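You operate a simulated robot arm through the tools that you are given. There is no shell and no other tool. Be economical: measure what you need, move in short steps, check, and stop when the job is done.

Carry out the task below with a simulated two-armed robot. There is one attempt and no reset: what you move stays moved.

## Task
Grease the strike plate, then work the lock shut and free again.
Fine: load the brush at the tin and stand it back in its pot before turning the knob. A coat counts when it lies all over at full strength: go over it till it gets no stronger.

Only the result counts: the job must be done as asked and must still hold three seconds after the hand-in. Knocking over, shifting, dropping, spilling or breaking anything else fails it.

## Robot
Two 7-joint arms with two-finger parallel grippers on one trunk, on a base that drives. Base frame: it is fixed to the floor where the robot stands at the start and does not move with it; the origin is under the middle of the robot, x ahead of it, y to its left, z up; the surface under the hand at the start is at about z = 804. Units: mm, degrees, N and s.
The left shoulder is at the start at [70, 188, 1228], the right one opposite. With the tool pointing down near the work surface each hand reaches from about 220 to 780 mm from the robot's upright axis, wherever it stands, measured 20 degrees to its own side. Places, roughly: depth gauge [500, 100, 1000]; grease pot [700, 200, 900]; grease tin [500, 200, 800]; lock knob [400, 200, 800]; strike plate [400, 0, 800]. Payload 3.91 kg a hand.
The TCP of each hand is the grasp point between the finger pads, 30 mm short of the fingertips. In the tool frame z runs along the fingers and y along their closing line. The gripper opens to 110 mm. The fingers are 20 mm wide and 10 mm thick; the gripper's body (48 by 112 mm) begins 55 mm behind the TCP.
Orientation is told as [roll, pitch, yaw] about the base's x, y, z axes, in that order, counted from this pose: with the fingers straight down and closing along the base's y, the tool's x points along the base's -x, its y along +y and its z along -z.

## Interface
- The arms move only by the tool step_arm. It takes "left_motion", "right_motion" or both (then of equal length, played together; a hand with none holds still); each is a list of rows, each an object (a shift or turn left out is 0, a gripper value left out holds the last) with "rot": the turn, a rotation vector about the tool's x, y, z in degrees, a list of three; "delta_pos": the shift along the tool's x, y, z in mm, a list of three; "hand": the closure, from 0 (fully open) to 1 (shut). In form: [{"rot": [rx, ry, rz], "delta_pos": [dx, dy, dz], "hand": hand}, ...]. A call has 1 to 20 rows; each row shifts and turns the commanded pose from where the row before left it, along the tool's axes as they then stand. Each row takes 0.2 s and may step no farther than 50 mm and 8.6 degrees from the row before; otherwise, or with a gripper value out of range, the whole call is refused. A pose out of reach is approached as far as the arm can. The call stops where the force on the tool passes 40 N (or 10 N more than at its start, if that is more) or the arm is blocked; 0.2 s more then pass. Each finger travels about 72 mm/s and halts on what it meets, pressing with about 28 N; the grip force reading is that of the motor and also rises with nothing between the fingers. The clock runs only during rows and for 0.2 s after the last one: add rows that do not move to give the fingers time. The reply holds the time, the measured pose of the TCP, the force on the tool along the base axes, the opening and the grip force, in the units named above and with some noise, with the torque about the TCP (base axes, N m) and any sound that the robot's microphone picked up.
- Cameras (640 x 400 px; columns grow to the right, rows downward): "scene" is now at [127.6, 19.2, 1437.8]; the picture's right is [0.24, -0.97, 0.00], its down [-0.73, -0.18, -0.66] and it looks along [0.64, 0.16, -0.75] (base axes); focal length 214 px, centre (320, 200). "left" rides on the left gripper at [72, -17, -103] in its tool frame; the picture's right is [0.23, 0.97, 0.00], its down [-0.76, 0.18, -0.62] and it looks along [-0.61, 0.14, 0.78] (tool axes); focal length 222 px, centre (320, 200). "right" rides on the right gripper at [72, 17, -103] in its tool frame; the picture's right is [-0.23, 0.97, 0.00], its down [-0.76, -0.18, -0.62] and it looks along [-0.61, -0.14, 0.78] (tool axes); focal length 222 px, centre (320, 200). There is no depth. A picture from a camera that has moved, and an enlarged one, comes with that camera's place and axes in the base frame and with its lens.
- capture(camera): a new picture of that camera. The clock stands still meanwhile.
- raise_lower(by): slides the trunk up (or, below 0, down) by that many mm; the arms and the scene camera ride with it, the base frame stays. It gives what a move gives, with no picture.
- steer(legs): drives the robot by 1 to 6 legs, each [ahead, turn to the left] in mm and degrees, along the robot's own axes; the way and the turn of a leg run together, so that a leg with both is an arc; at most 1500 mm and 180 degrees a leg. The arms and the cameras ride along, it lands a little off, and it stops where it bumps. It gives what a move gives.
- pan_tilt(pan, tilt): turns the head with the scene camera to pan (to the left, within 86 degrees either way) and tilt (down, from -29 to 69), counted from straight ahead of the robot. It gives what a move gives.
- inspect(camera, box): a new picture of the part [left, top, right, bottom] of that camera's present view, enlarged. The clock stands still meanwhile.
- job_done(): hands the job in; it is judged then, once.

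Go step by step. Nothing tells you exact positions but the pictures and the camera data: compare them with the known pose of the tool, close in by small moves and look again before you grip or let go. The budget is 120 turns and 100 pictures, counting those below and the enlarged ones. Unless the task says otherwise, let go and move clear before handing in, and close with one line.

The tools are called after "Request:" as a command line: name --argument value ..., lists and objects as JSON in quotes. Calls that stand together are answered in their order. step_arm: Moves the arms, as the interface text tells. Its arguments: {"type":"object","properties":{"left_motion":{"type":"array"},"right_motion":{"type":"array"}},"required":[]} The other tools are called the same way: raise_lower (by) slides the trunk up or down; steer (legs) drives the base; pan_tilt (pan, tilt) turns the head that bears the scene camera; capture (camera) takes a picture; inspect (camera, box) takes an enlarged picture of a part of a camera's view; job_done () hands the job in.

At the start:

```text
t: 0.0
left_ee_pos: [429.2, 332.3, 1234.9]
left_tool_rot: [0.1, 0.0, 0.0]
left_ft_force: [-0.1, -0.3, -0.3]
left_ft_torque: [-0.01, -0.04, 0.01]
left_gripper_width: 110.0
left_finger_force: 0.0
right_ee_pos: [446.2, -99.2, 1274.9]
right_tool_rot: [0.0, -0.1, 0.0]
right_ft_force: [0.0, 0.6, -0.1]
right_ft_torque: [0.01, -0.04, 0.02]
right_gripper_width: 109.9
right_finger_force: 0.1
trunk travel left (down, up): [-738.0, 202.0]
robot x, y, heading: [2.7, -0.9, 0.0]
head pan, tilt: [14.1, 48.7]
```

scene: 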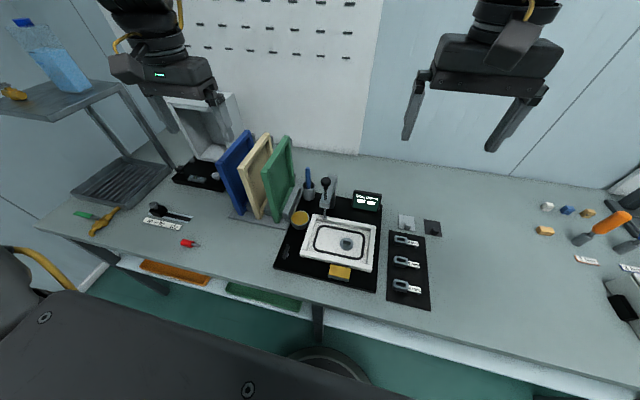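
right: 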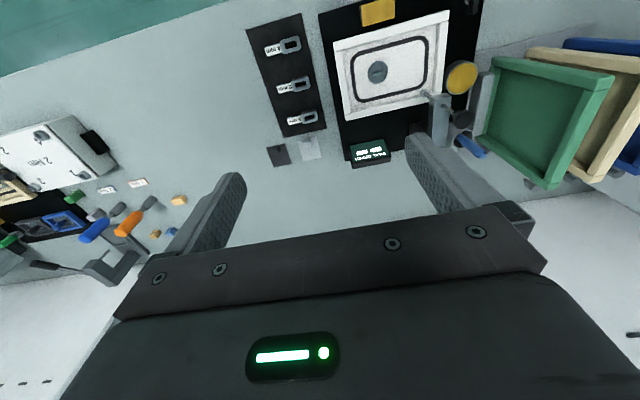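
left: 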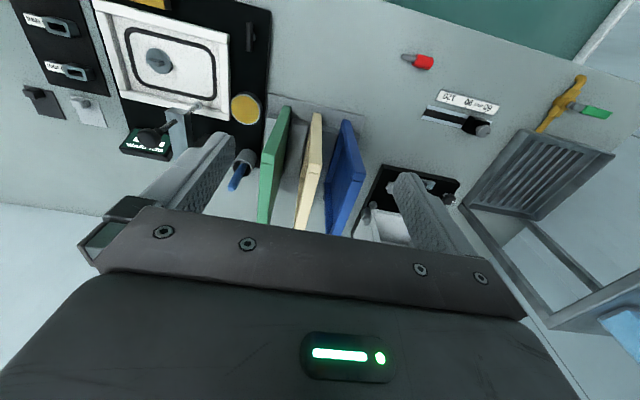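

I see a black board with a white plate (knob in it), a yellow tin, a pot with a blue-handled brush, and a depth gauge display. I'll enlarge views first.

Request:
inspect --camera "scene" --box '[260, 160, 460, 310]'

Request:
inspect --camera "right" --box '[240, 0, 500, 170]'

Request:
inspect --camera "left" --box '[0, 0, 300, 200]'

```text
2.67 times, centred on (360, 235) of scene
camera zoom: at [127.6, 19.2, 1437.8], right [0.24, -0.97, 0.0], down [-0.73, -0.18, -0.66], along [0.64, 0.16, -0.75], focal length 572 px, centre (213, 107)
```

zoom: 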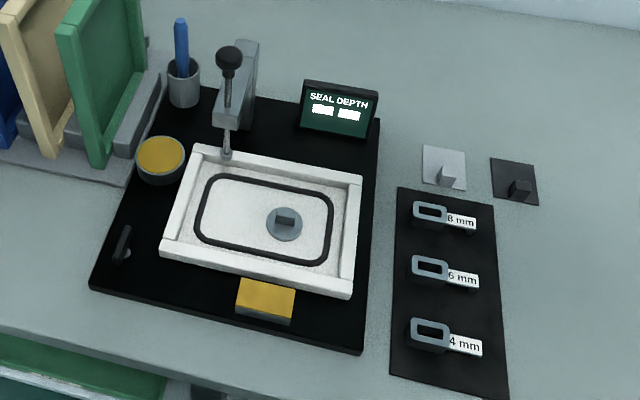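

```text
2.35 times, centred on (370, 85) of right
camera zoom: at [373.5, -82.2, 1377.7], right [0.23, 0.97, 0.0], down [0.76, -0.18, 0.62], along [0.61, -0.14, -0.78], focal length 523 px, centre (202, 471)
```

zoom: 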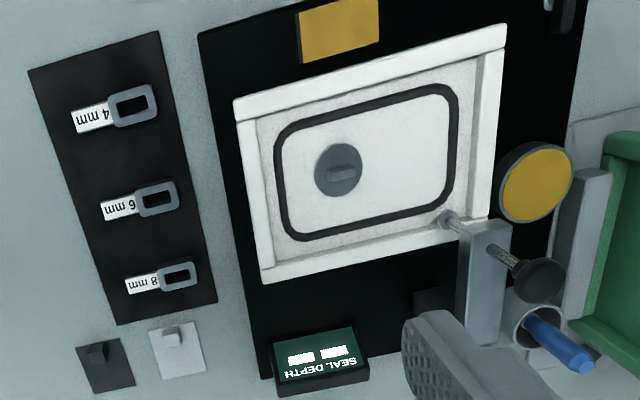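

```text
2.00 times, centred on (150, 100) of left
camera zoom: at [356.4, 316.1, 1338.2], right [-0.23, 0.97, 0.0], down [0.76, 0.18, 0.62], along [0.61, 0.14, -0.78], focal length 444 px, centre (660, 400)
```

zoom: 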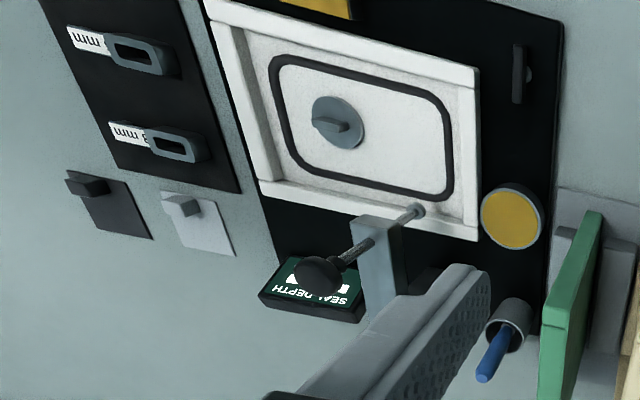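

I place the brush top near [661,197,966], gauge knob near [539,106,1036], lock lever near [419,205], strike plate (yellow block) near [392,26], and tin near [548,197]. I'll bring the left hand closer to look.

Request:
step_arm --left_motion '[{"delta_pos": [-26, -27, 17]}, {"delta_pos": [-26, -27, 17]}, {"delta_pos": [-26, -27, 17]}, {"delta_pos": [-26, -27, 17]}, {"delta_pos": [-26, -27, 17]}, {}]'

Request:
capture --camera "left"

Request:
inspect --camera "scene" --box '[260, 150, 400, 290]'

```text
t: 1.4
left_ee_pos: [500.8, 255.5, 1148.8]
left_tool_rot: [-0.2, -0.2, -0.1]
left_ft_force: [0.1, 0.2, -0.9]
left_ft_torque: [-0.02, -0.01, -0.01]
left_gripper_width: 110.1
left_finger_force: 0.1
left hand out of reach, approached as far as the arm can: row 3, 4, 5
right_ee_pos: [446.6, -98.2, 1274.9]
right_tool_rot: [0.1, 0.0, 0.1]
right_ft_force: [0.6, 0.4, -0.3]
right_ft_torque: [0.02, 0.01, -0.01]
right_gripper_width: 109.9
right_finger_force: 0.0
trunk travel left (down, up): [-738.0, 202.0]
robot x, y, heading: [-1.1, -0.2, 0.1]
head pan, tilt: [14.1, 48.7]
```

```text
93 pictures are left
camera left: at [429.6, 240.2, 1254.2], right [-0.23, 0.97, 0.0], down [0.76, 0.18, 0.62], along [0.61, 0.14, -0.78], focal length 222 px, centre (320, 200)
```

left: 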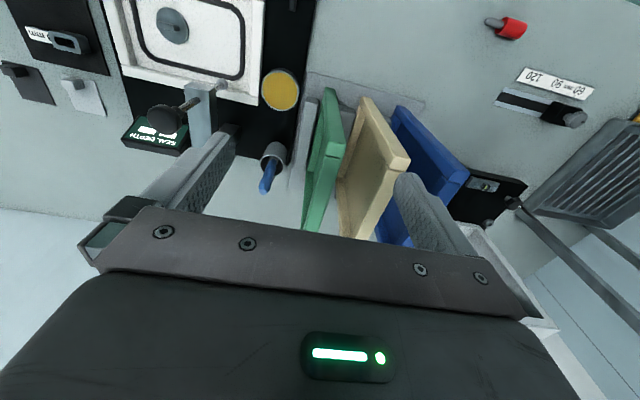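

```text
2.86 times, centred on (330, 220) of scene
camera zoom: at [127.1, 19.3, 1437.9], right [0.24, -0.97, 0.0], down [-0.73, -0.18, -0.66], along [0.64, 0.16, -0.75], focal length 613 px, centre (291, 143)
```

zoom: 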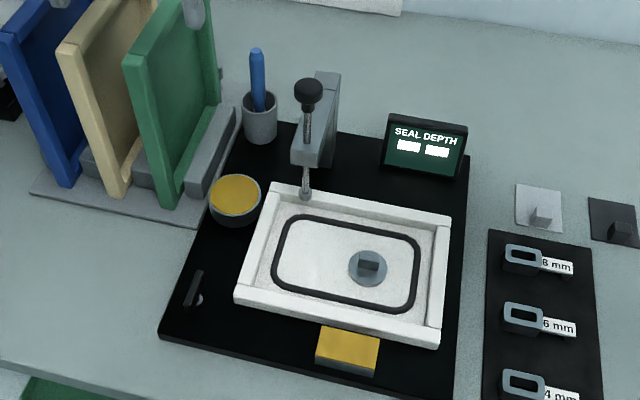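

The arm ran out of reach at this height, so I raise the trunk 100 mm and look at the commanded/measured pose again.

Request:
raise_lower --by 100

Request:
step_arm --left_motion '[{"delta_pos": [0, 0, 40]}, {"delta_pos": [0, 0, 40]}, {}]'

```text
t: 2.7
left_ee_pos: [502.0, 255.1, 1248.4]
left_tool_rot: [-0.2, -0.1, 0.0]
left_ft_force: [1.2, 0.6, -0.9]
left_ft_torque: [-0.01, 0.0, -0.03]
left_gripper_width: 110.0
left_finger_force: 0.0
right_ee_pos: [446.0, -99.3, 1376.2]
right_tool_rot: [0.1, 0.1, 0.1]
right_ft_force: [0.7, -0.3, -0.1]
right_ft_torque: [-0.01, 0.01, 0.01]
right_gripper_width: 109.9
right_finger_force: 0.1
trunk travel left (down, up): [-838.0, 102.0]
robot x, y, heading: [-0.2, 1.8, -0.1]
head pan, tilt: [14.1, 48.7]
```

```text
t: 3.5
left_ee_pos: [505.0, 260.2, 1168.3]
left_tool_rot: [-0.2, -0.1, 0.0]
left_ft_force: [-0.4, 0.1, 0.4]
left_ft_torque: [0.01, -0.02, 0.03]
left_gripper_width: 109.9
left_finger_force: 0.0
right_ee_pos: [446.4, -99.6, 1374.6]
right_tool_rot: [0.0, -0.1, 0.0]
right_ft_force: [1.0, 0.0, 0.1]
right_ft_torque: [0.0, 0.01, -0.01]
right_gripper_width: 110.0
right_finger_force: 0.1
trunk travel left (down, up): [-838.0, 102.0]
robot x, y, heading: [1.9, 0.4, 0.3]
head pan, tilt: [14.1, 48.7]
```

Now I turn the hand 90° so that it stays clear of the green panel when at the brush.

Request:
step_arm --left_motion '[{"rot": [0, 0, -8.2]}, {"rot": [0, 0, -8.2]}, {"rot": [0, 0, -8.2]}, {"rot": [0, 0, -8.2]}, {"rot": [0, 0, -8.2]}, {"rot": [0, 0, -8.2]}, {"rot": [0, 0, -8.2]}, {"rot": [0, 0, -8.2]}, {"rot": [0, 0, -8.2]}, {"rot": [0, 0, -8.2]}, {"rot": [0, 0, -8.0]}, {}]'

```text
t: 6.1
left_ee_pos: [519.9, 269.5, 1173.0]
left_tool_rot: [-0.4, 0.0, 16.2]
left_ft_force: [0.8, 0.4, 0.6]
left_ft_torque: [-0.04, 0.01, 0.0]
left_gripper_width: 109.9
left_finger_force: 0.1
left hand out of reach, approached as far as the arm can: row 2, 3, 4, 5, 6, 7, 8, 9, 10, 11
right_ee_pos: [447.8, -99.2, 1374.2]
right_tool_rot: [0.0, 0.0, 0.0]
right_ft_force: [-1.0, 0.1, -0.3]
right_ft_torque: [-0.02, 0.03, 0.01]
right_gripper_width: 110.1
right_finger_force: 0.1
trunk travel left (down, up): [-838.0, 102.0]
robot x, y, heading: [-1.2, 3.9, 0.0]
head pan, tilt: [14.1, 48.7]
```

Yaw the positive way hits a limit; I turn the other way instead.

Request:
step_arm --left_motion '[{"rot": [0, 0, 8.2]}, {"rot": [0, 0, 8.2]}, {"rot": [0, 0, 8.2]}, {"rot": [0, 0, 8.2]}, {"rot": [0, 0, 8.2]}, {"rot": [0, 0, 8.2]}, {"rot": [0, 0, 8.2]}, {"rot": [0, 0, 8.2]}, {"rot": [0, 0, 8.2]}, {"rot": [0, 0, 8.2]}, {"rot": [0, 0, 8.2]}, {"rot": [0, 0, 8.2]}, {"rot": [0, 0, 8.0]}, {}]'

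```text
t: 9.1
left_ee_pos: [521.2, 268.5, 1172.6]
left_tool_rot: [0.1, -0.4, -90.2]
left_ft_force: [0.0, -0.7, -0.1]
left_ft_torque: [-0.03, 0.0, 0.01]
left_gripper_width: 110.1
left_finger_force: 0.2
right_ee_pos: [446.1, -99.2, 1374.2]
right_tool_rot: [0.0, 0.0, 0.0]
right_ft_force: [-0.1, -1.1, -0.2]
right_ft_torque: [0.02, -0.01, 0.04]
right_gripper_width: 110.0
right_finger_force: 0.0
trunk travel left (down, up): [-838.0, 102.0]
robot x, y, heading: [0.2, 0.9, -0.3]
head pan, tilt: [14.1, 48.7]
```

Request:
step_arm --left_motion '[{"delta_pos": [-18, 35, 15.5]}, {"delta_pos": [-18, 35, 15.5]}, {"delta_pos": [-18, 35, 15.5]}, {"delta_pos": [-18, 35, 15.5]}, {}]'

Request:
capture --camera "left"

Request:
capture --camera "scene"

```text
t: 10.3
left_ee_pos: [561.9, 293.3, 1133.3]
left_tool_rot: [0.3, -0.4, -90.1]
left_ft_force: [-0.8, -0.3, 1.2]
left_ft_torque: [0.0, 0.01, 0.03]
left_gripper_width: 110.1
left_finger_force: 0.1
left hand out of reach, approached as far as the arm can: row 1, 2, 3, 4
right_ee_pos: [446.2, -97.6, 1373.7]
right_tool_rot: [0.0, -0.1, 0.1]
right_ft_force: [-1.0, -0.5, 0.1]
right_ft_torque: [0.0, -0.01, 0.03]
right_gripper_width: 110.1
right_finger_force: 0.1
trunk travel left (down, up): [-838.0, 102.0]
robot x, y, heading: [-2.3, 0.8, -0.0]
head pan, tilt: [14.1, 48.7]
```

```text
91 pictures are left
camera left: at [544.7, 367.4, 1236.8], right [0.97, 0.23, 0.0], down [0.17, -0.76, 0.63], along [0.14, -0.61, -0.78], focal length 222 px, centre (320, 200)
```

left: 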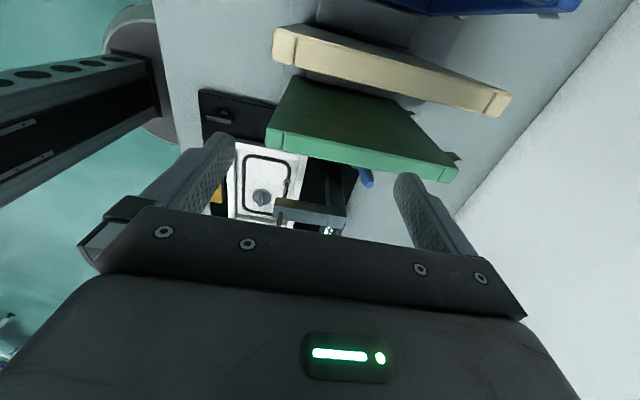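

```text
90 pictures are left
camera scene: at [127.3, 19.3, 1537.9], right [0.24, -0.97, 0.0], down [-0.73, -0.18, -0.66], along [0.64, 0.16, -0.75], focal length 214 px, centre (320, 200)
```

scene: 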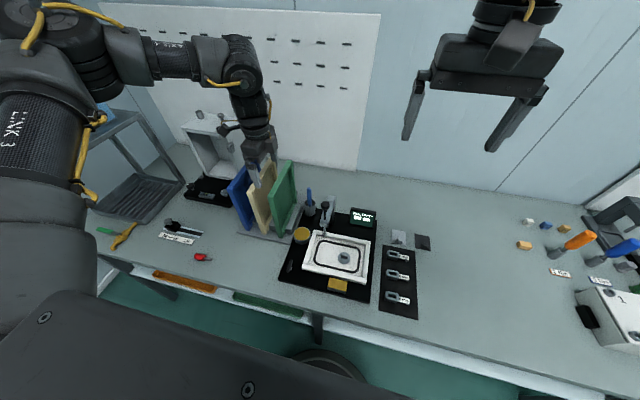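

Reach is still limited this high, so I raise the trunk the remaining 100 mm and go on.

Request:
raise_lower --by 100

Request:
step_arm --left_motion '[{"delta_pos": [0, 0, 40]}, {"delta_pos": [0, 0, 40]}, {"delta_pos": [-20, 20, 20]}, {"delta_pos": [-25, 25, 0]}, {"delta_pos": [-25, 25, 0]}, {"delta_pos": [-25, 25, 0]}, {}]'

```text
t: 11.7
left_ee_pos: [560.9, 292.6, 1233.1]
left_tool_rot: [0.2, -0.4, -90.1]
left_ft_force: [0.0, -1.3, -1.1]
left_ft_torque: [-0.02, 0.01, 0.0]
left_gripper_width: 110.1
left_finger_force: 0.0
right_ee_pos: [447.3, -97.9, 1474.6]
right_tool_rot: [0.0, -0.1, 0.0]
right_ft_force: [0.0, -0.3, -0.3]
right_ft_torque: [0.0, 0.01, -0.03]
right_gripper_width: 109.9
right_finger_force: 0.1
trunk travel left (down, up): [-938.0, 2.0]
robot x, y, heading: [-1.0, 1.8, -0.1]
head pan, tilt: [14.1, 48.7]
```

```text
t: 13.3
left_ee_pos: [551.0, 299.5, 1191.3]
left_tool_rot: [0.3, -0.6, -90.0]
left_ft_force: [-0.3, 0.2, -0.8]
left_ft_torque: [-0.02, -0.01, 0.0]
left_gripper_width: 109.9
left_finger_force: 0.1
left hand out of reach, approached as far as the arm can: row 1, 2, 3, 4, 5, 6
right_ee_pos: [447.6, -99.8, 1475.9]
right_tool_rot: [0.0, 0.0, 0.0]
right_ft_force: [-0.3, 0.8, 0.7]
right_ft_torque: [0.0, 0.01, -0.01]
right_gripper_width: 109.8
right_finger_force: 0.1
trunk travel left (down, up): [-938.0, 2.0]
robot x, y, heading: [0.7, 1.3, -0.2]
head pan, tilt: [14.1, 48.7]
```

The side-turned wrist seems to be near a joint limit. I back up and return the yaw to 0.

Request:
step_arm --left_motion '[{"delta_pos": [-10, -40, 0]}, {"delta_pos": [-10, -40, 0]}, {"rot": [0, 0, -8.2]}, {"rot": [0, 0, -8.2]}, {"rot": [0, 0, -8.2]}, {"rot": [0, 0, -8.2]}, {"rot": [0, 0, -8.2]}, {"rot": [0, 0, -8.2]}, {"rot": [0, 0, -8.2]}, {"rot": [0, 0, -8.2]}, {"rot": [0, 0, -8.2]}, {"rot": [0, 0, -8.2]}, {"rot": [0, 0, -8.0]}, {}]'

Request:
step_arm --left_motion '[{"delta_pos": [-20, -20, 20]}, {"delta_pos": [-30, -20, 20]}, {"delta_pos": [-30, -20, 20]}, {"delta_pos": [-30, -10, 20]}, {"delta_pos": [-30, -10, 20]}, {}]'

```text
t: 16.3
left_ee_pos: [471.9, 276.4, 1191.9]
left_tool_rot: [-0.4, -0.2, 0.0]
left_ft_force: [-0.3, -0.2, -0.5]
left_ft_torque: [0.03, -0.05, 0.03]
left_gripper_width: 110.2
left_finger_force: 0.0
right_ee_pos: [446.8, -98.4, 1474.0]
right_tool_rot: [-0.1, -0.1, 0.0]
right_ft_force: [-0.1, -0.6, -0.6]
right_ft_torque: [-0.01, -0.02, 0.01]
right_gripper_width: 110.1
right_finger_force: 0.0
trunk travel left (down, up): [-938.0, 2.0]
robot x, y, heading: [-2.8, 0.3, -0.1]
head pan, tilt: [14.1, 48.7]
```

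```text
t: 17.7
left_ee_pos: [528.2, 292.5, 1166.4]
left_tool_rot: [-0.5, -0.3, -0.1]
left_ft_force: [-0.6, 0.7, -0.1]
left_ft_torque: [-0.02, -0.01, 0.02]
left_gripper_width: 109.8
left_finger_force: 0.0
left hand out of reach, approached as far as the arm can: row 1, 2, 3, 4, 5
right_ee_pos: [446.4, -98.3, 1475.3]
right_tool_rot: [0.0, 0.0, 0.0]
right_ft_force: [-1.4, -0.1, -0.1]
right_ft_torque: [-0.05, 0.03, 0.02]
right_gripper_width: 110.1
right_finger_force: 0.1
trunk travel left (down, up): [-938.0, 2.0]
robot x, y, heading: [-0.2, 1.3, -0.1]
head pan, tilt: [14.1, 48.7]
```

Request:
pan_tilt --pan 35 --tilt 35

Request:
capture --camera "scene"

```text
t: 18.5
left_ee_pos: [526.8, 293.4, 1165.7]
left_tool_rot: [-0.6, -0.3, -0.1]
left_ft_force: [-0.1, 0.3, 0.8]
left_ft_torque: [-0.03, 0.0, 0.01]
left_gripper_width: 110.1
left_finger_force: 0.0
right_ee_pos: [446.3, -98.4, 1474.8]
right_tool_rot: [0.0, 0.0, 0.0]
right_ft_force: [0.6, -0.2, -0.5]
right_ft_torque: [0.0, 0.03, 0.02]
right_gripper_width: 110.1
right_finger_force: 0.2
trunk travel left (down, up): [-938.0, 2.0]
robot x, y, heading: [-0.7, 1.5, 0.0]
head pan, tilt: [35.0, 35.0]
```

```text
89 pictures are left
camera scene: at [123.7, 50.3, 1657.8], right [0.57, -0.82, 0.0], down [-0.47, -0.33, -0.82], along [0.67, 0.47, -0.57], focal length 214 px, centre (320, 200)
```

scene: 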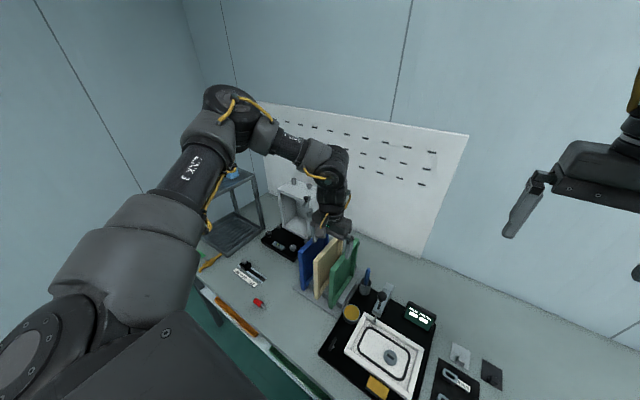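

Request:
step_arm --left_motion '[{"delta_pos": [40, 0, 0]}, {"delta_pos": [0, -40, 0]}, {"delta_pos": [0, -40, 0]}, {"delta_pos": [0, -20, 0]}, {"delta_pos": [0, 0, 40]}, {"delta_pos": [0, 0, 40]}, {"delta_pos": [-30, 0, 0]}, {"delta_pos": [-30, 0, 0]}, {"delta_pos": [-30, 0, 0]}, {}]'

```text
t: 20.7
left_ee_pos: [522.6, 293.5, 1156.8]
left_tool_rot: [-0.5, -0.3, -0.2]
left_ft_force: [0.7, -0.2, 0.2]
left_ft_torque: [-0.05, 0.02, 0.02]
left_gripper_width: 109.9
left_finger_force: 0.0
left hand out of reach, approached as far as the arm can: row 2, 3, 4, 5, 6, 7, 8, 9
right_ee_pos: [445.5, -98.8, 1475.5]
right_tool_rot: [0.0, 0.0, 0.0]
right_ft_force: [0.4, -0.2, 0.0]
right_ft_torque: [0.0, 0.0, 0.01]
right_gripper_width: 110.0
right_finger_force: 0.1
trunk travel left (down, up): [-938.0, 2.0]
robot x, y, heading: [1.0, 2.0, 0.1]
head pan, tilt: [35.0, 35.0]
```

I retreat towards the start pose and bring the trunk back down to its start height, where reach near the work is stated.

Request:
step_arm --left_motion '[{"delta_pos": [31, 12, -26]}, {"delta_pos": [31, 12, -26]}, {"delta_pos": [31, 12, -26]}, {}]'

Request:
raise_lower --by -200

Request:
step_arm --left_motion '[{"delta_pos": [0, -40, 0]}, {"delta_pos": [0, -40, 0]}, {"delta_pos": [0, -40, 0]}, {}]'

```text
t: 21.7
left_ee_pos: [430.3, 334.4, 1237.3]
left_tool_rot: [-0.5, -0.1, 0.0]
left_ft_force: [0.7, -0.3, 0.4]
left_ft_torque: [0.02, 0.03, -0.01]
left_gripper_width: 110.1
left_finger_force: 0.2
right_ee_pos: [446.6, -98.5, 1473.9]
right_tool_rot: [0.0, 0.1, 0.0]
right_ft_force: [0.0, -0.5, -0.2]
right_ft_torque: [0.0, 0.0, -0.03]
right_gripper_width: 110.3
right_finger_force: 0.0
trunk travel left (down, up): [-938.0, 2.0]
robot x, y, heading: [-3.6, 0.4, 0.1]
head pan, tilt: [35.0, 35.0]
```

```text
t: 23.9
left_ee_pos: [429.5, 334.5, 1038.3]
left_tool_rot: [-0.4, -0.2, -0.1]
left_ft_force: [0.3, 0.0, -0.1]
left_ft_torque: [0.02, -0.02, -0.02]
left_gripper_width: 110.1
left_finger_force: 0.0
right_ee_pos: [446.4, -98.7, 1274.9]
right_tool_rot: [0.0, 0.0, 0.0]
right_ft_force: [0.0, -0.3, -0.6]
right_ft_torque: [0.03, 0.0, 0.03]
right_gripper_width: 109.7
right_finger_force: 0.0
trunk travel left (down, up): [-738.0, 202.0]
robot x, y, heading: [0.4, 1.6, -0.0]
head pan, tilt: [35.0, 35.0]
```

```text
t: 24.9
left_ee_pos: [462.5, 247.0, 1039.3]
left_tool_rot: [-0.3, -0.1, -0.3]
left_ft_force: [-0.7, -0.4, -0.4]
left_ft_torque: [0.01, -0.02, 0.0]
left_gripper_width: 109.8
left_finger_force: 0.1
left hand out of reach, approached as far as the arm can: row 2, 3
right_ee_pos: [445.6, -99.9, 1274.4]
right_tool_rot: [0.0, -0.1, 0.1]
right_ft_force: [-0.4, -0.4, 0.8]
right_ft_torque: [0.05, -0.04, 0.01]
right_gripper_width: 110.0
right_finger_force: 0.0
trunk travel left (down, up): [-738.0, 202.0]
robot x, y, heading: [1.4, -3.9, -0.3]
head pan, tilt: [35.0, 35.0]
```

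The left arm seems limited in reaching inwards (bearing about 9–13° left of its shoulder). I'll raise the trunk a bit and turn the whole robot right by 40°, which puts the work in the left arm's own sector.

Request:
raise_lower --by 150

Request:
steer --legs '[[0, -40]]'

Request:
pan_tilt --pan 60 --tilt 50

Request:
capture --camera "scene"

```text
t: 26.6
left_ee_pos: [463.6, 247.0, 1189.1]
left_tool_rot: [-0.5, 0.0, -0.3]
left_ft_force: [-0.3, 0.1, -0.5]
left_ft_torque: [0.01, -0.02, 0.03]
left_gripper_width: 110.2
left_finger_force: 0.1
right_ee_pos: [446.2, -99.1, 1424.5]
right_tool_rot: [0.0, 0.0, 0.0]
right_ft_force: [-1.4, -0.3, -0.5]
right_ft_torque: [-0.01, 0.02, -0.02]
right_gripper_width: 110.1
right_finger_force: 0.0
trunk travel left (down, up): [-888.0, 52.0]
robot x, y, heading: [1.5, 1.7, 0.1]
head pan, tilt: [35.0, 35.0]
```

```text
t: 28.9
left_ee_pos: [514.4, -105.9, 1190.0]
left_tool_rot: [-0.6, 0.0, -40.1]
left_ft_force: [-0.1, -0.3, 0.3]
left_ft_torque: [-0.05, 0.01, 0.01]
left_gripper_width: 109.9
left_finger_force: 0.1
right_ee_pos: [281.5, -360.8, 1425.4]
right_tool_rot: [-0.2, -0.1, -39.8]
right_ft_force: [-0.3, 0.3, -0.9]
right_ft_torque: [0.01, 0.01, 0.01]
right_gripper_width: 110.3
right_finger_force: 0.1
trunk travel left (down, up): [-888.0, 52.0]
robot x, y, heading: [-0.2, 0.6, -40.1]
head pan, tilt: [35.0, 35.0]
```

```text
t: 29.8
left_ee_pos: [513.9, -107.0, 1189.6]
left_tool_rot: [-0.5, 0.0, -40.2]
left_ft_force: [-0.6, 0.3, 0.3]
left_ft_torque: [-0.02, 0.0, 0.01]
left_gripper_width: 110.2
left_finger_force: 0.1
right_ee_pos: [280.2, -362.3, 1424.9]
right_tool_rot: [-0.1, -0.1, -39.9]
right_ft_force: [-0.5, -0.8, -0.3]
right_ft_torque: [0.0, 0.02, -0.01]
right_gripper_width: 110.2
right_finger_force: 0.0
trunk travel left (down, up): [-888.0, 52.0]
robot x, y, heading: [1.4, 0.3, -40.0]
head pan, tilt: [60.0, 50.0]
```

```text
88 pictures are left
camera scene: at [112.1, -6.3, 1586.1], right [0.34, -0.94, 0.0], down [-0.72, -0.26, -0.64], along [0.6, 0.22, -0.77], focal length 214 px, centre (320, 200)
```

scene: 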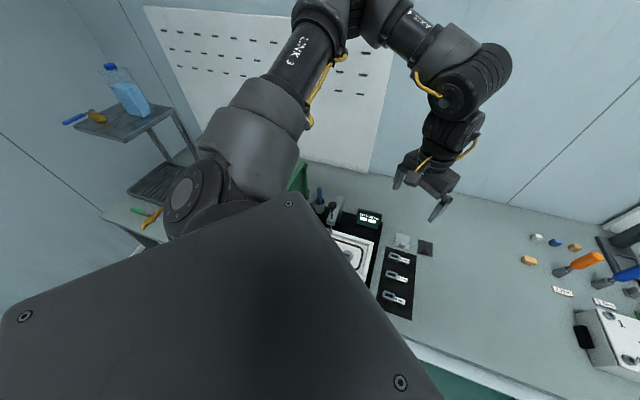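

The turn went fine. Now I turn the tool to world yaw -90 and move over the brush at a safe height.

Request:
step_arm --left_motion '[{"rot": [0, 0, 8.3]}, {"rot": [0, 0, 8.3]}, {"rot": [0, 0, 8.3]}, {"rot": [0, 0, 8.3]}, {"rot": [0, 0, 8.3]}, {"rot": [0, 0, 8.3]}, {"delta_pos": [38, 18.4, 2.5]}, {"delta_pos": [38, 18.4, 2.5]}, {"delta_pos": [38, 18.4, 2.5]}, {"delta_pos": [38, 18.4, 2.5]}, {"delta_pos": [38, 18.4, 2.5]}, {"delta_pos": [38, 18.4, 2.5]}, {"delta_pos": [38, 18.4, 2.5]}, {"delta_pos": [38, 18.4, 2.5]}, {}]'

Request:
capture --camera "left"

Request:
capture --camera "scene"

```text
t: 33.0
left_ee_pos: [661.1, 196.6, 1169.6]
left_tool_rot: [-0.3, -0.3, -90.0]
left_ft_force: [-0.5, -0.3, 1.0]
left_ft_torque: [-0.02, 0.02, -0.02]
left_gripper_width: 109.8
left_finger_force: 0.1
right_ee_pos: [278.7, -362.5, 1424.6]
right_tool_rot: [0.0, 0.1, -39.9]
right_ft_force: [0.2, 0.0, 0.7]
right_ft_torque: [-0.01, -0.02, -0.01]
right_gripper_width: 110.0
right_finger_force: 0.1
trunk travel left (down, up): [-888.0, 52.0]
robot x, y, heading: [1.0, -2.4, -40.0]
head pan, tilt: [60.0, 50.0]
```

```text
87 pictures are left
camera left: at [645.4, 271.3, 1273.9], right [0.97, 0.23, -0.01], down [0.18, -0.76, 0.63], along [0.14, -0.61, -0.78], focal length 222 px, centre (320, 200)
```

left: 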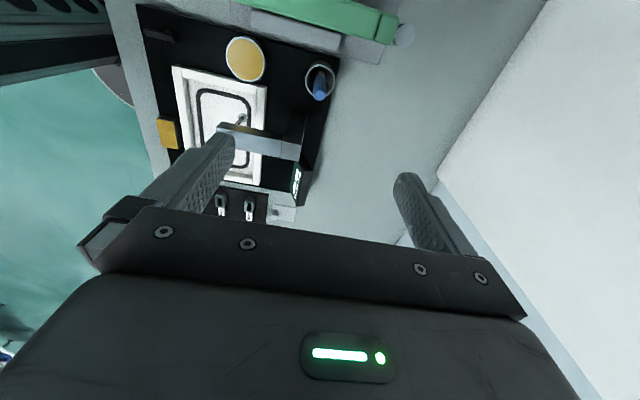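

```text
86 pictures are left
camera scene: at [112.4, -6.1, 1586.1], right [0.34, -0.94, 0.0], down [-0.72, -0.26, -0.64], along [0.6, 0.22, -0.77], focal length 214 px, centre (320, 200)
```

scene: 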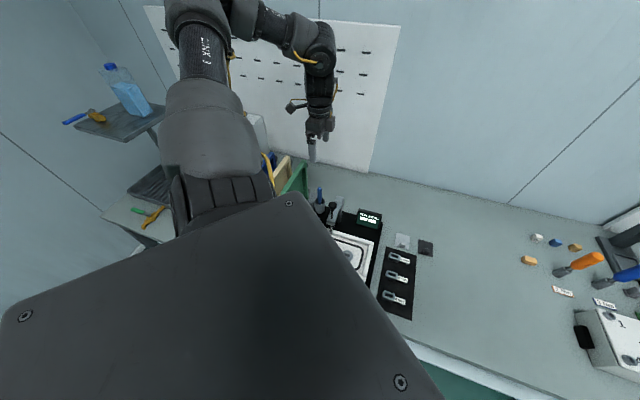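

The hand is above the brush. I enlarge the left view to locate brush, tin, gauge and panel exactly.

Request:
inspect --camera "left" --box '[210, 0, 430, 140]'

Request:
inspect --camera "scene" --box '[270, 130, 430, 280]'

```text
2.86 times, centred on (320, 70) of left
camera zoom: at [645.4, 271.3, 1273.9], right [0.97, 0.23, -0.01], down [0.18, -0.76, 0.63], along [0.14, -0.61, -0.78], focal length 635 px, centre (320, 571)
```

zoom: 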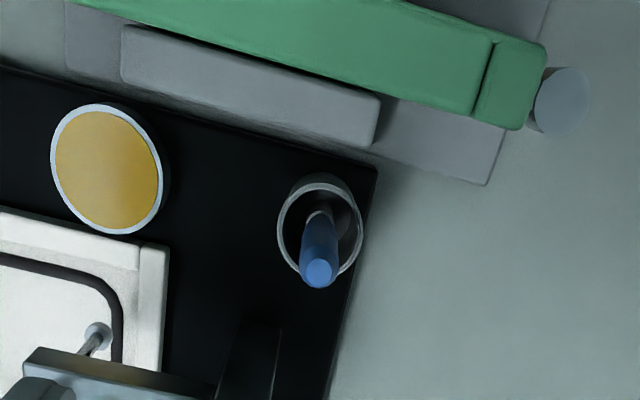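

```text
2.67 times, centred on (350, 205) of scene
camera zoom: at [112.4, -6.1, 1586.1], right [0.34, -0.94, 0.0], down [-0.72, -0.26, -0.64], along [0.6, 0.22, -0.77], focal length 572 px, centre (240, 187)
```

zoom: 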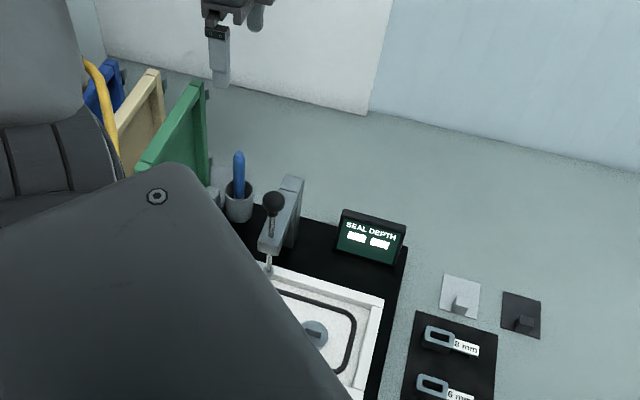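

Brush top ≈ [660,199,966], pot rim ≈ [660,200,883]. I half-close the fingers and come down in two stages.

Request:
step_arm --left_motion '[{"delta_pos": [2.4, -1, 40], "hand": 0.45}, {"delta_pos": [0, 0, 40]}, {"delta_pos": [0, 0, 40]}, {"delta_pos": [0, 0, 25]}, {}]'

Request:
capture --camera "left"

Request:
inspect --camera "scene" --box '[270, 130, 430, 280]'

```text
t: 34.2
left_ee_pos: [659.4, 200.9, 1022.2]
left_tool_rot: [-0.4, -0.5, -90.0]
left_ft_force: [-0.2, -0.2, -0.4]
left_ft_torque: [0.03, -0.03, 0.01]
left_gripper_width: 60.6
left_finger_force: 0.1
right_ee_pos: [280.2, -361.7, 1424.6]
right_tool_rot: [0.0, 0.0, -40.0]
right_ft_force: [-1.5, -1.0, -0.5]
right_ft_torque: [-0.04, 0.0, -0.02]
right_gripper_width: 110.0
right_finger_force: 0.0
trunk travel left (down, up): [-888.0, 52.0]
robot x, y, heading: [1.0, 1.1, -39.9]
head pan, tilt: [60.0, 50.0]
```

```text
83 pictures are left
camera left: at [644.3, 274.4, 1126.5], right [0.97, 0.23, -0.01], down [0.18, -0.76, 0.63], along [0.14, -0.61, -0.78], focal length 222 px, centre (320, 200)
```

left: 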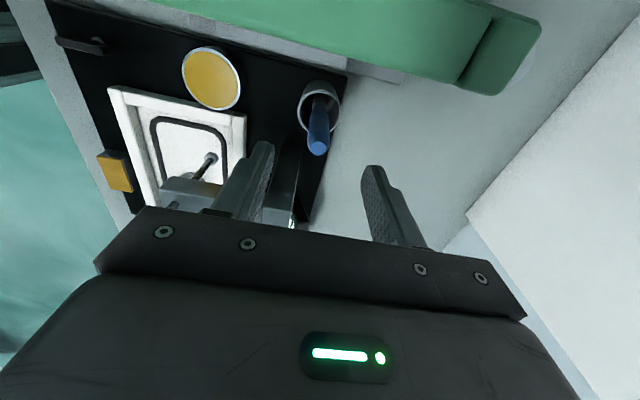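

```text
2.67 times, centred on (350, 205) of scene
camera zoom: at [112.5, -5.1, 1586.1], right [0.34, -0.94, 0.0], down [-0.72, -0.26, -0.64], along [0.6, 0.22, -0.77], focal length 572 px, centre (240, 187)
```

zoom: 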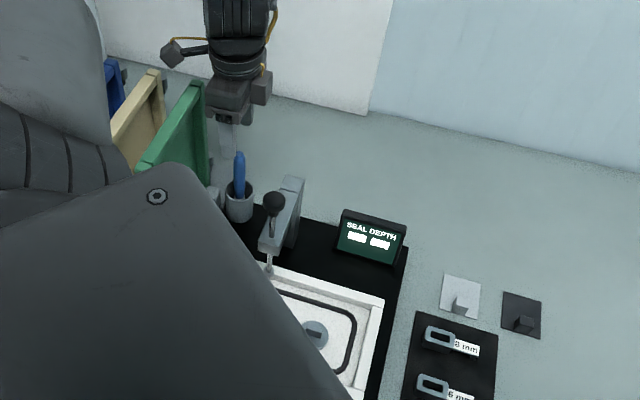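

The estimate holds (brush at [660,199]). I descend and grip.

Request:
step_arm --left_motion '[{"delta_pos": [-1.5, 0.5, 30]}, {"delta_pos": [0, 0, 30]}, {"delta_pos": [0, 0, 32]}, {}]'

Request:
capture --camera "left"

```text
t: 35.2
left_ee_pos: [663.1, 200.1, 955.9]
left_tool_rot: [-0.3, -0.6, -89.9]
left_ft_force: [-0.1, 0.5, -1.3]
left_ft_torque: [-0.02, 0.0, 0.02]
left_gripper_width: 60.4
left_finger_force: 0.1
left hand out of reach, approached as far as the arm can: row 3
right_ee_pos: [279.3, -360.9, 1424.2]
right_tool_rot: [0.1, -0.1, -39.9]
right_ft_force: [0.6, 0.1, 0.1]
right_ft_torque: [0.0, 0.02, -0.01]
right_gripper_width: 110.1
right_finger_force: 0.1
trunk travel left (down, up): [-888.0, 52.0]
robot x, y, heading: [0.1, 1.6, -39.9]
head pan, tilt: [60.0, 50.0]
```

```text
81 pictures are left
camera left: at [645.9, 274.5, 1060.2], right [0.97, 0.23, -0.01], down [0.18, -0.76, 0.63], along [0.14, -0.61, -0.78], focal length 222 px, centre (320, 200)
```

left: 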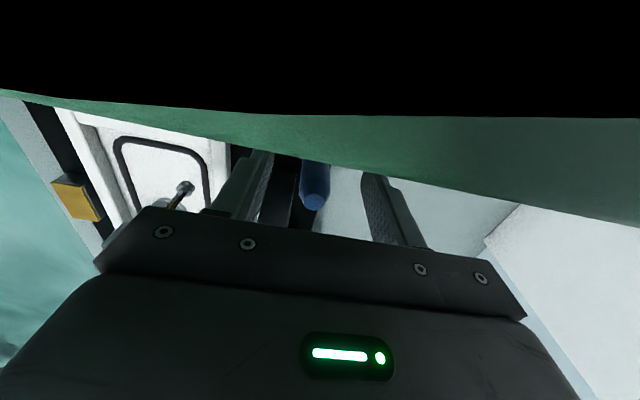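

The camera is just above the green panel's top edge, so I go no lower; TCP 956 still gives 40 mm of finger on the handle (top 965). I centre in x and close.

Request:
step_arm --left_motion '[{"delta_pos": [-0.5, -2.3, 0]}, {"hand": 0.75}, {"hand": 1.0}, {}, {}, {}]'

Request:
capture --camera "left"

Request:
inspect --camera "scene" --box '[290, 130, 390, 230]'

```text
t: 36.6
left_ee_pos: [659.7, 197.2, 956.7]
left_tool_rot: [-0.3, -0.4, -90.0]
left_ft_force: [-0.5, -0.4, 5.0]
left_ft_torque: [0.01, -0.01, 0.0]
left_gripper_width: 17.6
left_finger_force: 27.7
right_ee_pos: [279.1, -361.8, 1424.7]
right_tool_rot: [0.0, 0.0, -39.9]
right_ft_force: [-0.9, 0.3, 0.1]
right_ft_torque: [-0.02, -0.01, 0.03]
right_gripper_width: 109.8
right_finger_force: 0.0
trunk travel left (down, up): [-888.0, 52.0]
robot x, y, heading: [-2.5, 2.4, -39.9]
head pan, tilt: [60.0, 50.0]
```

```text
80 pictures are left
camera left: at [643.0, 271.8, 1060.8], right [0.97, 0.23, -0.01], down [0.18, -0.76, 0.63], along [0.14, -0.61, -0.78], focal length 222 px, centre (320, 200)
```

left: 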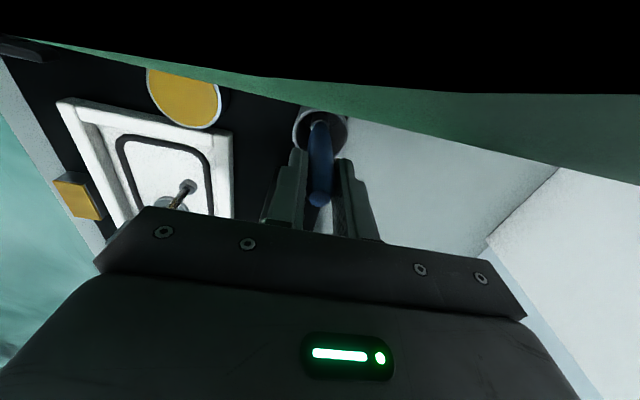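

```text
4.00 times, centred on (340, 180) of scene
camera zoom: at [112.0, -5.7, 1586.1], right [0.34, -0.94, 0.0], down [-0.72, -0.26, -0.64], along [0.6, 0.22, -0.77], focal length 858 px, centre (240, 280)
```

zoom: 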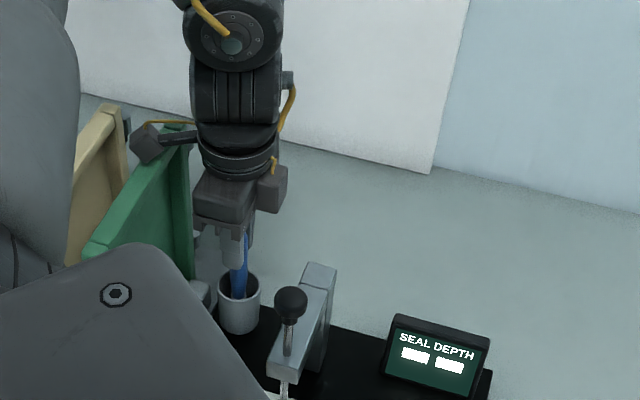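

Brush is gripped (17.6 mm). I lift it straight up out of the pot and look.

Request:
step_arm --left_motion '[{"delta_pos": [0, 0, -15]}, {"delta_pos": [0, 0, -25]}, {"delta_pos": [0, 0, -35]}, {"delta_pos": [0, 0, -35]}, {}]'

Request:
inspect --camera "scene" --box '[270, 100, 410, 240]'

Request:
capture --camera "left"

```text
t: 37.8
left_ee_pos: [660.7, 197.3, 1064.5]
left_tool_rot: [-0.4, -0.3, -90.0]
left_ft_force: [-0.8, 0.8, -0.1]
left_ft_torque: [-0.01, 0.03, 0.0]
left_gripper_width: 17.7
left_finger_force: 28.6
right_ee_pos: [279.8, -361.4, 1424.7]
right_tool_rot: [0.0, 0.0, -39.9]
right_ft_force: [-0.7, -0.5, -0.1]
right_ft_torque: [-0.01, 0.02, -0.02]
right_gripper_width: 109.9
right_finger_force: 0.1
trunk travel left (down, up): [-888.0, 52.0]
robot x, y, heading: [0.3, 0.3, -39.9]
head pan, tilt: [60.0, 50.0]
```

```text
2.86 times, centred on (340, 170) of scene
camera zoom: at [112.8, -5.5, 1586.0], right [0.34, -0.94, 0.0], down [-0.72, -0.26, -0.64], along [0.6, 0.22, -0.77], focal length 613 px, centre (263, 286)
```

zoom: 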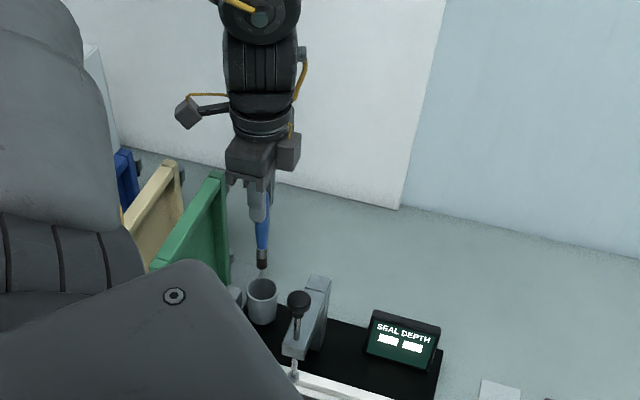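

```text
77 pictures are left
camera left: at [644.7, 272.1, 1169.1], right [0.97, 0.23, -0.01], down [0.18, -0.76, 0.63], along [0.14, -0.61, -0.78], focal length 222 px, centre (320, 200)
```

left: 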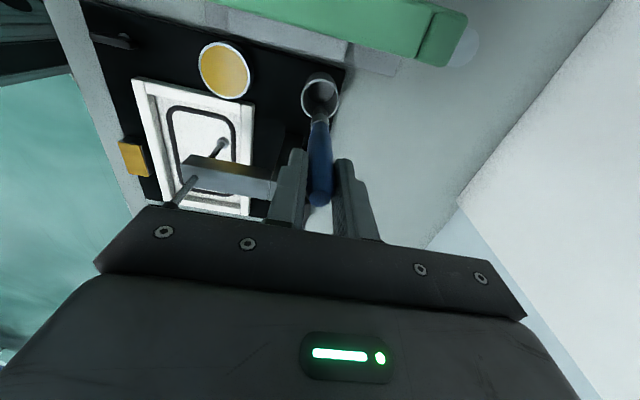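

Request:
inspect --camera "left" --box '[180, 30, 380, 230]'

Request:
inspect --camera "scene" --box '[300, 130, 360, 190]'

```text
2.00 times, centred on (280, 130) of left
camera zoom: at [644.7, 272.1, 1169.1], right [0.97, 0.23, -0.01], down [0.18, -0.76, 0.63], along [0.14, -0.61, -0.78], focal length 444 px, centre (400, 340)
```

zoom: 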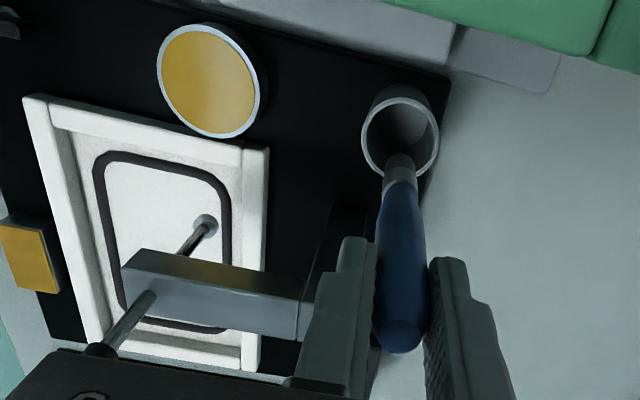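

```text
6.67 times, centred on (330, 160) of scene
camera zoom: at [112.8, -5.5, 1586.0], right [0.34, -0.94, 0.0], down [-0.72, -0.26, -0.64], along [0.6, 0.22, -0.77], focal length 1430 px, centre (253, 467)
```

zoom: 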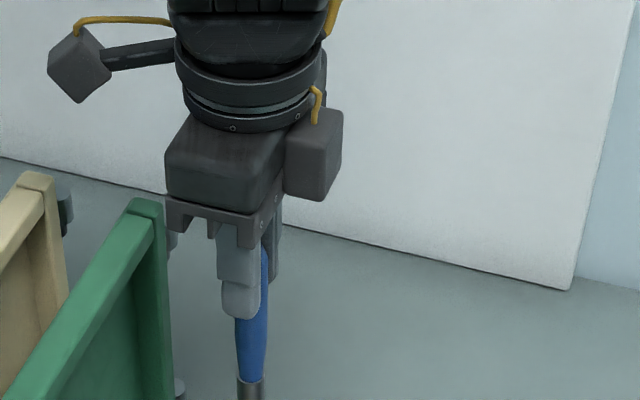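

Brush hangs vertically, tip about 157 mm below the TCP. Tin top I place at [537,198,845]; I move over it and lower part-way.

Request:
step_arm --left_motion '[{"delta_pos": [0.3, -41, 0]}, {"delta_pos": [0.3, -41, 0]}, {"delta_pos": [0.3, -41.5, 0]}, {"delta_pos": [0, 0, 25]}, {"delta_pos": [0, 0, 20]}, {}]'

Request:
inspect --camera "left" --box '[220, 30, 420, 230]'

Request:
inspect --camera "scene" --box '[250, 150, 390, 290]'

```text
t: 39.2
left_ee_pos: [535.1, 195.9, 1021.9]
left_tool_rot: [-0.2, -0.3, -90.1]
left_ft_force: [0.5, -0.7, -0.5]
left_ft_torque: [-0.02, -0.02, 0.02]
left_gripper_width: 17.4
left_finger_force: 28.2
right_ee_pos: [279.6, -360.5, 1425.0]
right_tool_rot: [0.0, -0.1, -39.9]
right_ft_force: [0.3, 0.7, -0.1]
right_ft_torque: [0.04, 0.0, 0.0]
right_gripper_width: 109.9
right_finger_force: 0.0
trunk travel left (down, up): [-888.0, 52.0]
robot x, y, heading: [-0.6, 0.4, -40.0]
head pan, tilt: [60.0, 50.0]
```

```text
2.00 times, centred on (320, 130) of left
camera zoom: at [520.0, 269.9, 1126.3], right [0.97, 0.23, -0.01], down [0.18, -0.76, 0.63], along [0.14, -0.61, -0.78], focal length 444 px, centre (320, 340)
```

zoom: 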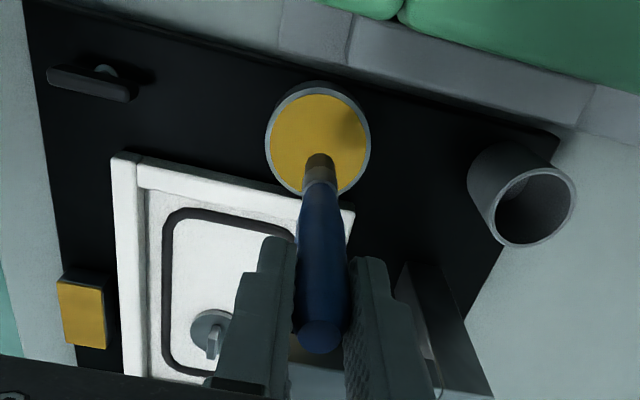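

```text
2.86 times, centred on (320, 220) of scene
camera zoom: at [111.5, -5.6, 1586.2], right [0.34, -0.94, 0.0], down [-0.72, -0.26, -0.64], along [0.6, 0.22, -0.77], focal length 613 px, centre (320, 143)
```

zoom: 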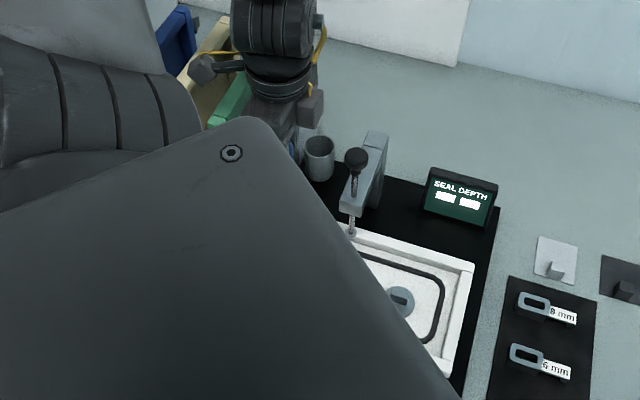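

The tip is centred over the tin. I lower in small steps and watch for contact.

Request:
step_arm --left_motion '[{"delta_pos": [0, 0, 8]}, {"delta_pos": [0, 0, 8]}, {}]'

Request:
inspect --camera "left" --box '[270, 60, 370, 160]'

```text
t: 40.0
left_ee_pos: [535.0, 197.0, 1005.0]
left_tool_rot: [-0.3, -0.4, -90.0]
left_ft_force: [0.4, -0.7, -0.9]
left_ft_torque: [0.0, 0.0, -0.02]
left_gripper_width: 17.5
left_finger_force: 27.9
right_ee_pos: [278.9, -361.6, 1425.3]
right_tool_rot: [0.0, 0.0, -39.9]
right_ft_force: [-0.5, -0.2, -0.2]
right_ft_torque: [0.0, 0.04, 0.09]
right_gripper_width: 109.8
right_finger_force: 0.0
trunk travel left (down, up): [-888.0, 52.0]
robot x, y, heading: [1.1, -0.4, -39.5]
head pan, tilt: [60.0, 50.0]
```

```text
4.00 times, centred on (320, 110) of left
camera zoom: at [519.0, 271.1, 1110.0], right [0.97, 0.23, -0.01], down [0.18, -0.76, 0.63], along [0.14, -0.61, -0.78], focal length 888 px, centre (320, 560)
```

zoom: 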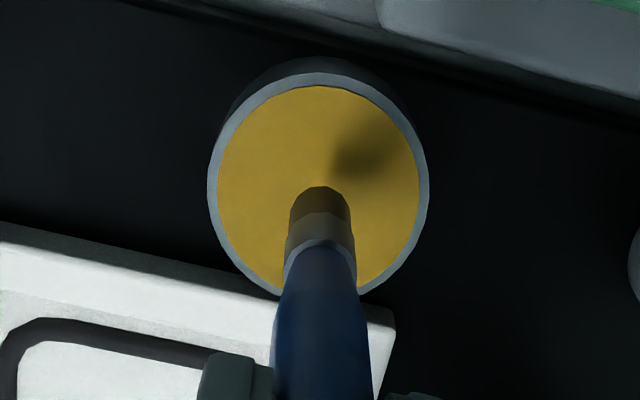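

Request:
step_arm --left_motion '[{"delta_pos": [0, 0, 4]}, {"delta_pos": [0, 0, 4]}, {}]'

Request:
step_arm --left_motion '[{"delta_pos": [0, 0, 3]}, {"delta_pos": [0, 0, 3]}, {}]'

Request:
inspect --camera "left" --box '[270, 60, 370, 160]'

```text
t: 40.8
left_ee_pos: [535.0, 197.8, 996.4]
left_tool_rot: [-0.3, -0.4, -90.0]
left_ft_force: [0.2, 0.0, -0.8]
left_ft_torque: [0.03, 0.01, 0.01]
left_gripper_width: 17.5
left_finger_force: 28.2
right_ee_pos: [279.5, -360.4, 1425.2]
right_tool_rot: [0.0, 0.0, -39.9]
right_ft_force: [-0.5, 0.3, 0.3]
right_ft_torque: [0.03, -0.01, -0.03]
right_gripper_width: 109.8
right_finger_force: 0.1
trunk travel left (down, up): [-888.0, 52.0]
robot x, y, heading: [-4.6, -2.9, -39.8]
head pan, tilt: [60.0, 50.0]
```

```text
t: 41.6
left_ee_pos: [536.5, 197.9, 991.9]
left_tool_rot: [-0.3, -0.4, -90.0]
left_ft_force: [0.1, 0.1, -0.6]
left_ft_torque: [0.02, -0.02, 0.05]
left_gripper_width: 17.6
left_finger_force: 27.8
right_ee_pos: [278.9, -361.5, 1425.5]
right_tool_rot: [0.1, 0.0, -39.9]
right_ft_force: [0.2, -1.4, 0.0]
right_ft_torque: [-0.02, 0.02, 0.01]
right_gripper_width: 109.8
right_finger_force: 0.1
trunk travel left (down, up): [-888.0, 52.0]
robot x, y, heading: [2.4, -1.6, -39.7]
head pan, tilt: [60.0, 50.0]
```

```text
4.00 times, centred on (320, 110) of left
camera zoom: at [520.8, 272.0, 1096.2], right [0.97, 0.23, -0.01], down [0.18, -0.76, 0.63], along [0.14, -0.61, -0.78], focal length 888 px, centre (320, 560)
```

zoom: 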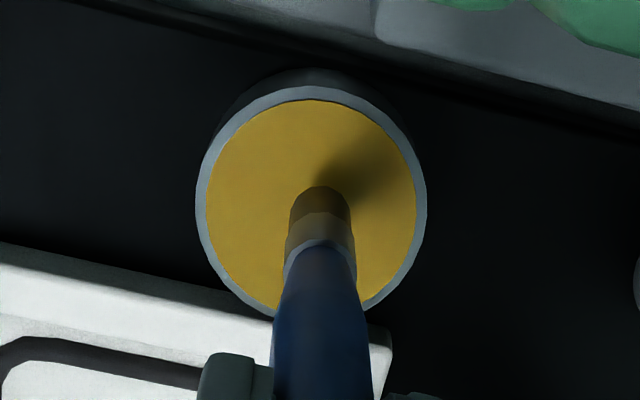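

No contact yet, though the shadow closes in; I continue.

Request:
step_arm --left_motion '[{"delta_pos": [0, 0, 3]}, {"delta_pos": [0, 0, 3]}, {}]'

Request:
inspect --camera "left" --box '[270, 60, 370, 160]'

```text
t: 42.4
left_ee_pos: [536.4, 197.7, 985.7]
left_tool_rot: [-0.3, -0.4, -90.0]
left_ft_force: [-0.9, -0.6, -1.0]
left_ft_torque: [0.0, -0.01, -0.01]
left_gripper_width: 17.5
left_finger_force: 28.1
right_ee_pos: [278.6, -362.4, 1424.8]
right_tool_rot: [0.0, 0.1, -39.9]
right_ft_force: [1.0, -0.4, 0.6]
right_ft_torque: [0.02, -0.02, -0.01]
right_gripper_width: 110.0
right_finger_force: 0.0
trunk travel left (down, up): [-888.0, 52.0]
robot x, y, heading: [1.8, 1.2, -40.1]
head pan, tilt: [60.0, 50.0]
```

```text
4.00 times, centred on (320, 110) of left
camera zoom: at [520.9, 271.9, 1089.9], right [0.97, 0.23, -0.01], down [0.18, -0.76, 0.63], along [0.14, -0.61, -0.78], focal length 888 px, centre (320, 560)
```

zoom: 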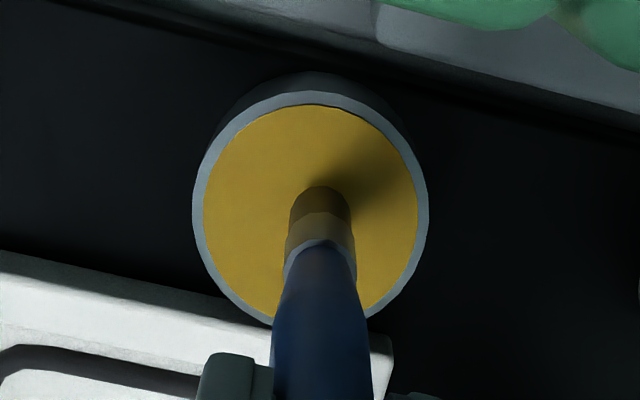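

Request:
step_arm --left_motion '[{"delta_pos": [0, 0, 3]}, {"delta_pos": [0, 0, 3]}, {}]'

Request:
inspect --camera "left" --box '[270, 60, 370, 160]'

```text
t: 43.2
left_ee_pos: [535.8, 197.0, 979.9]
left_tool_rot: [-0.4, -0.4, -89.9]
left_ft_force: [0.8, -0.5, -0.7]
left_ft_torque: [0.02, -0.03, -0.02]
left_gripper_width: 17.4
left_finger_force: 28.1
right_ee_pos: [279.4, -361.8, 1423.4]
right_tool_rot: [0.0, 0.0, -40.0]
right_ft_force: [0.2, 0.0, -0.4]
right_ft_torque: [-0.03, 0.0, -0.01]
right_gripper_width: 110.1
right_finger_force: 0.1
trunk travel left (down, up): [-888.0, 52.0]
robot x, y, heading: [-0.1, 3.7, -40.0]
head pan, tilt: [60.0, 50.0]
```

```text
4.00 times, centred on (320, 110) of left
camera zoom: at [520.1, 271.8, 1083.8], right [0.97, 0.23, -0.01], down [0.18, -0.76, 0.63], along [0.14, -0.61, -0.78], focal length 888 px, centre (320, 560)
```

zoom: 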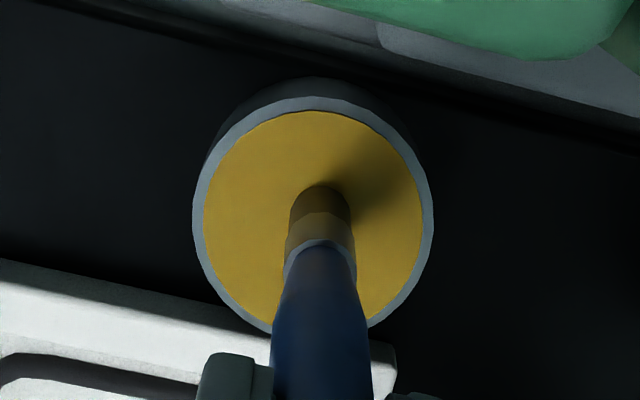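

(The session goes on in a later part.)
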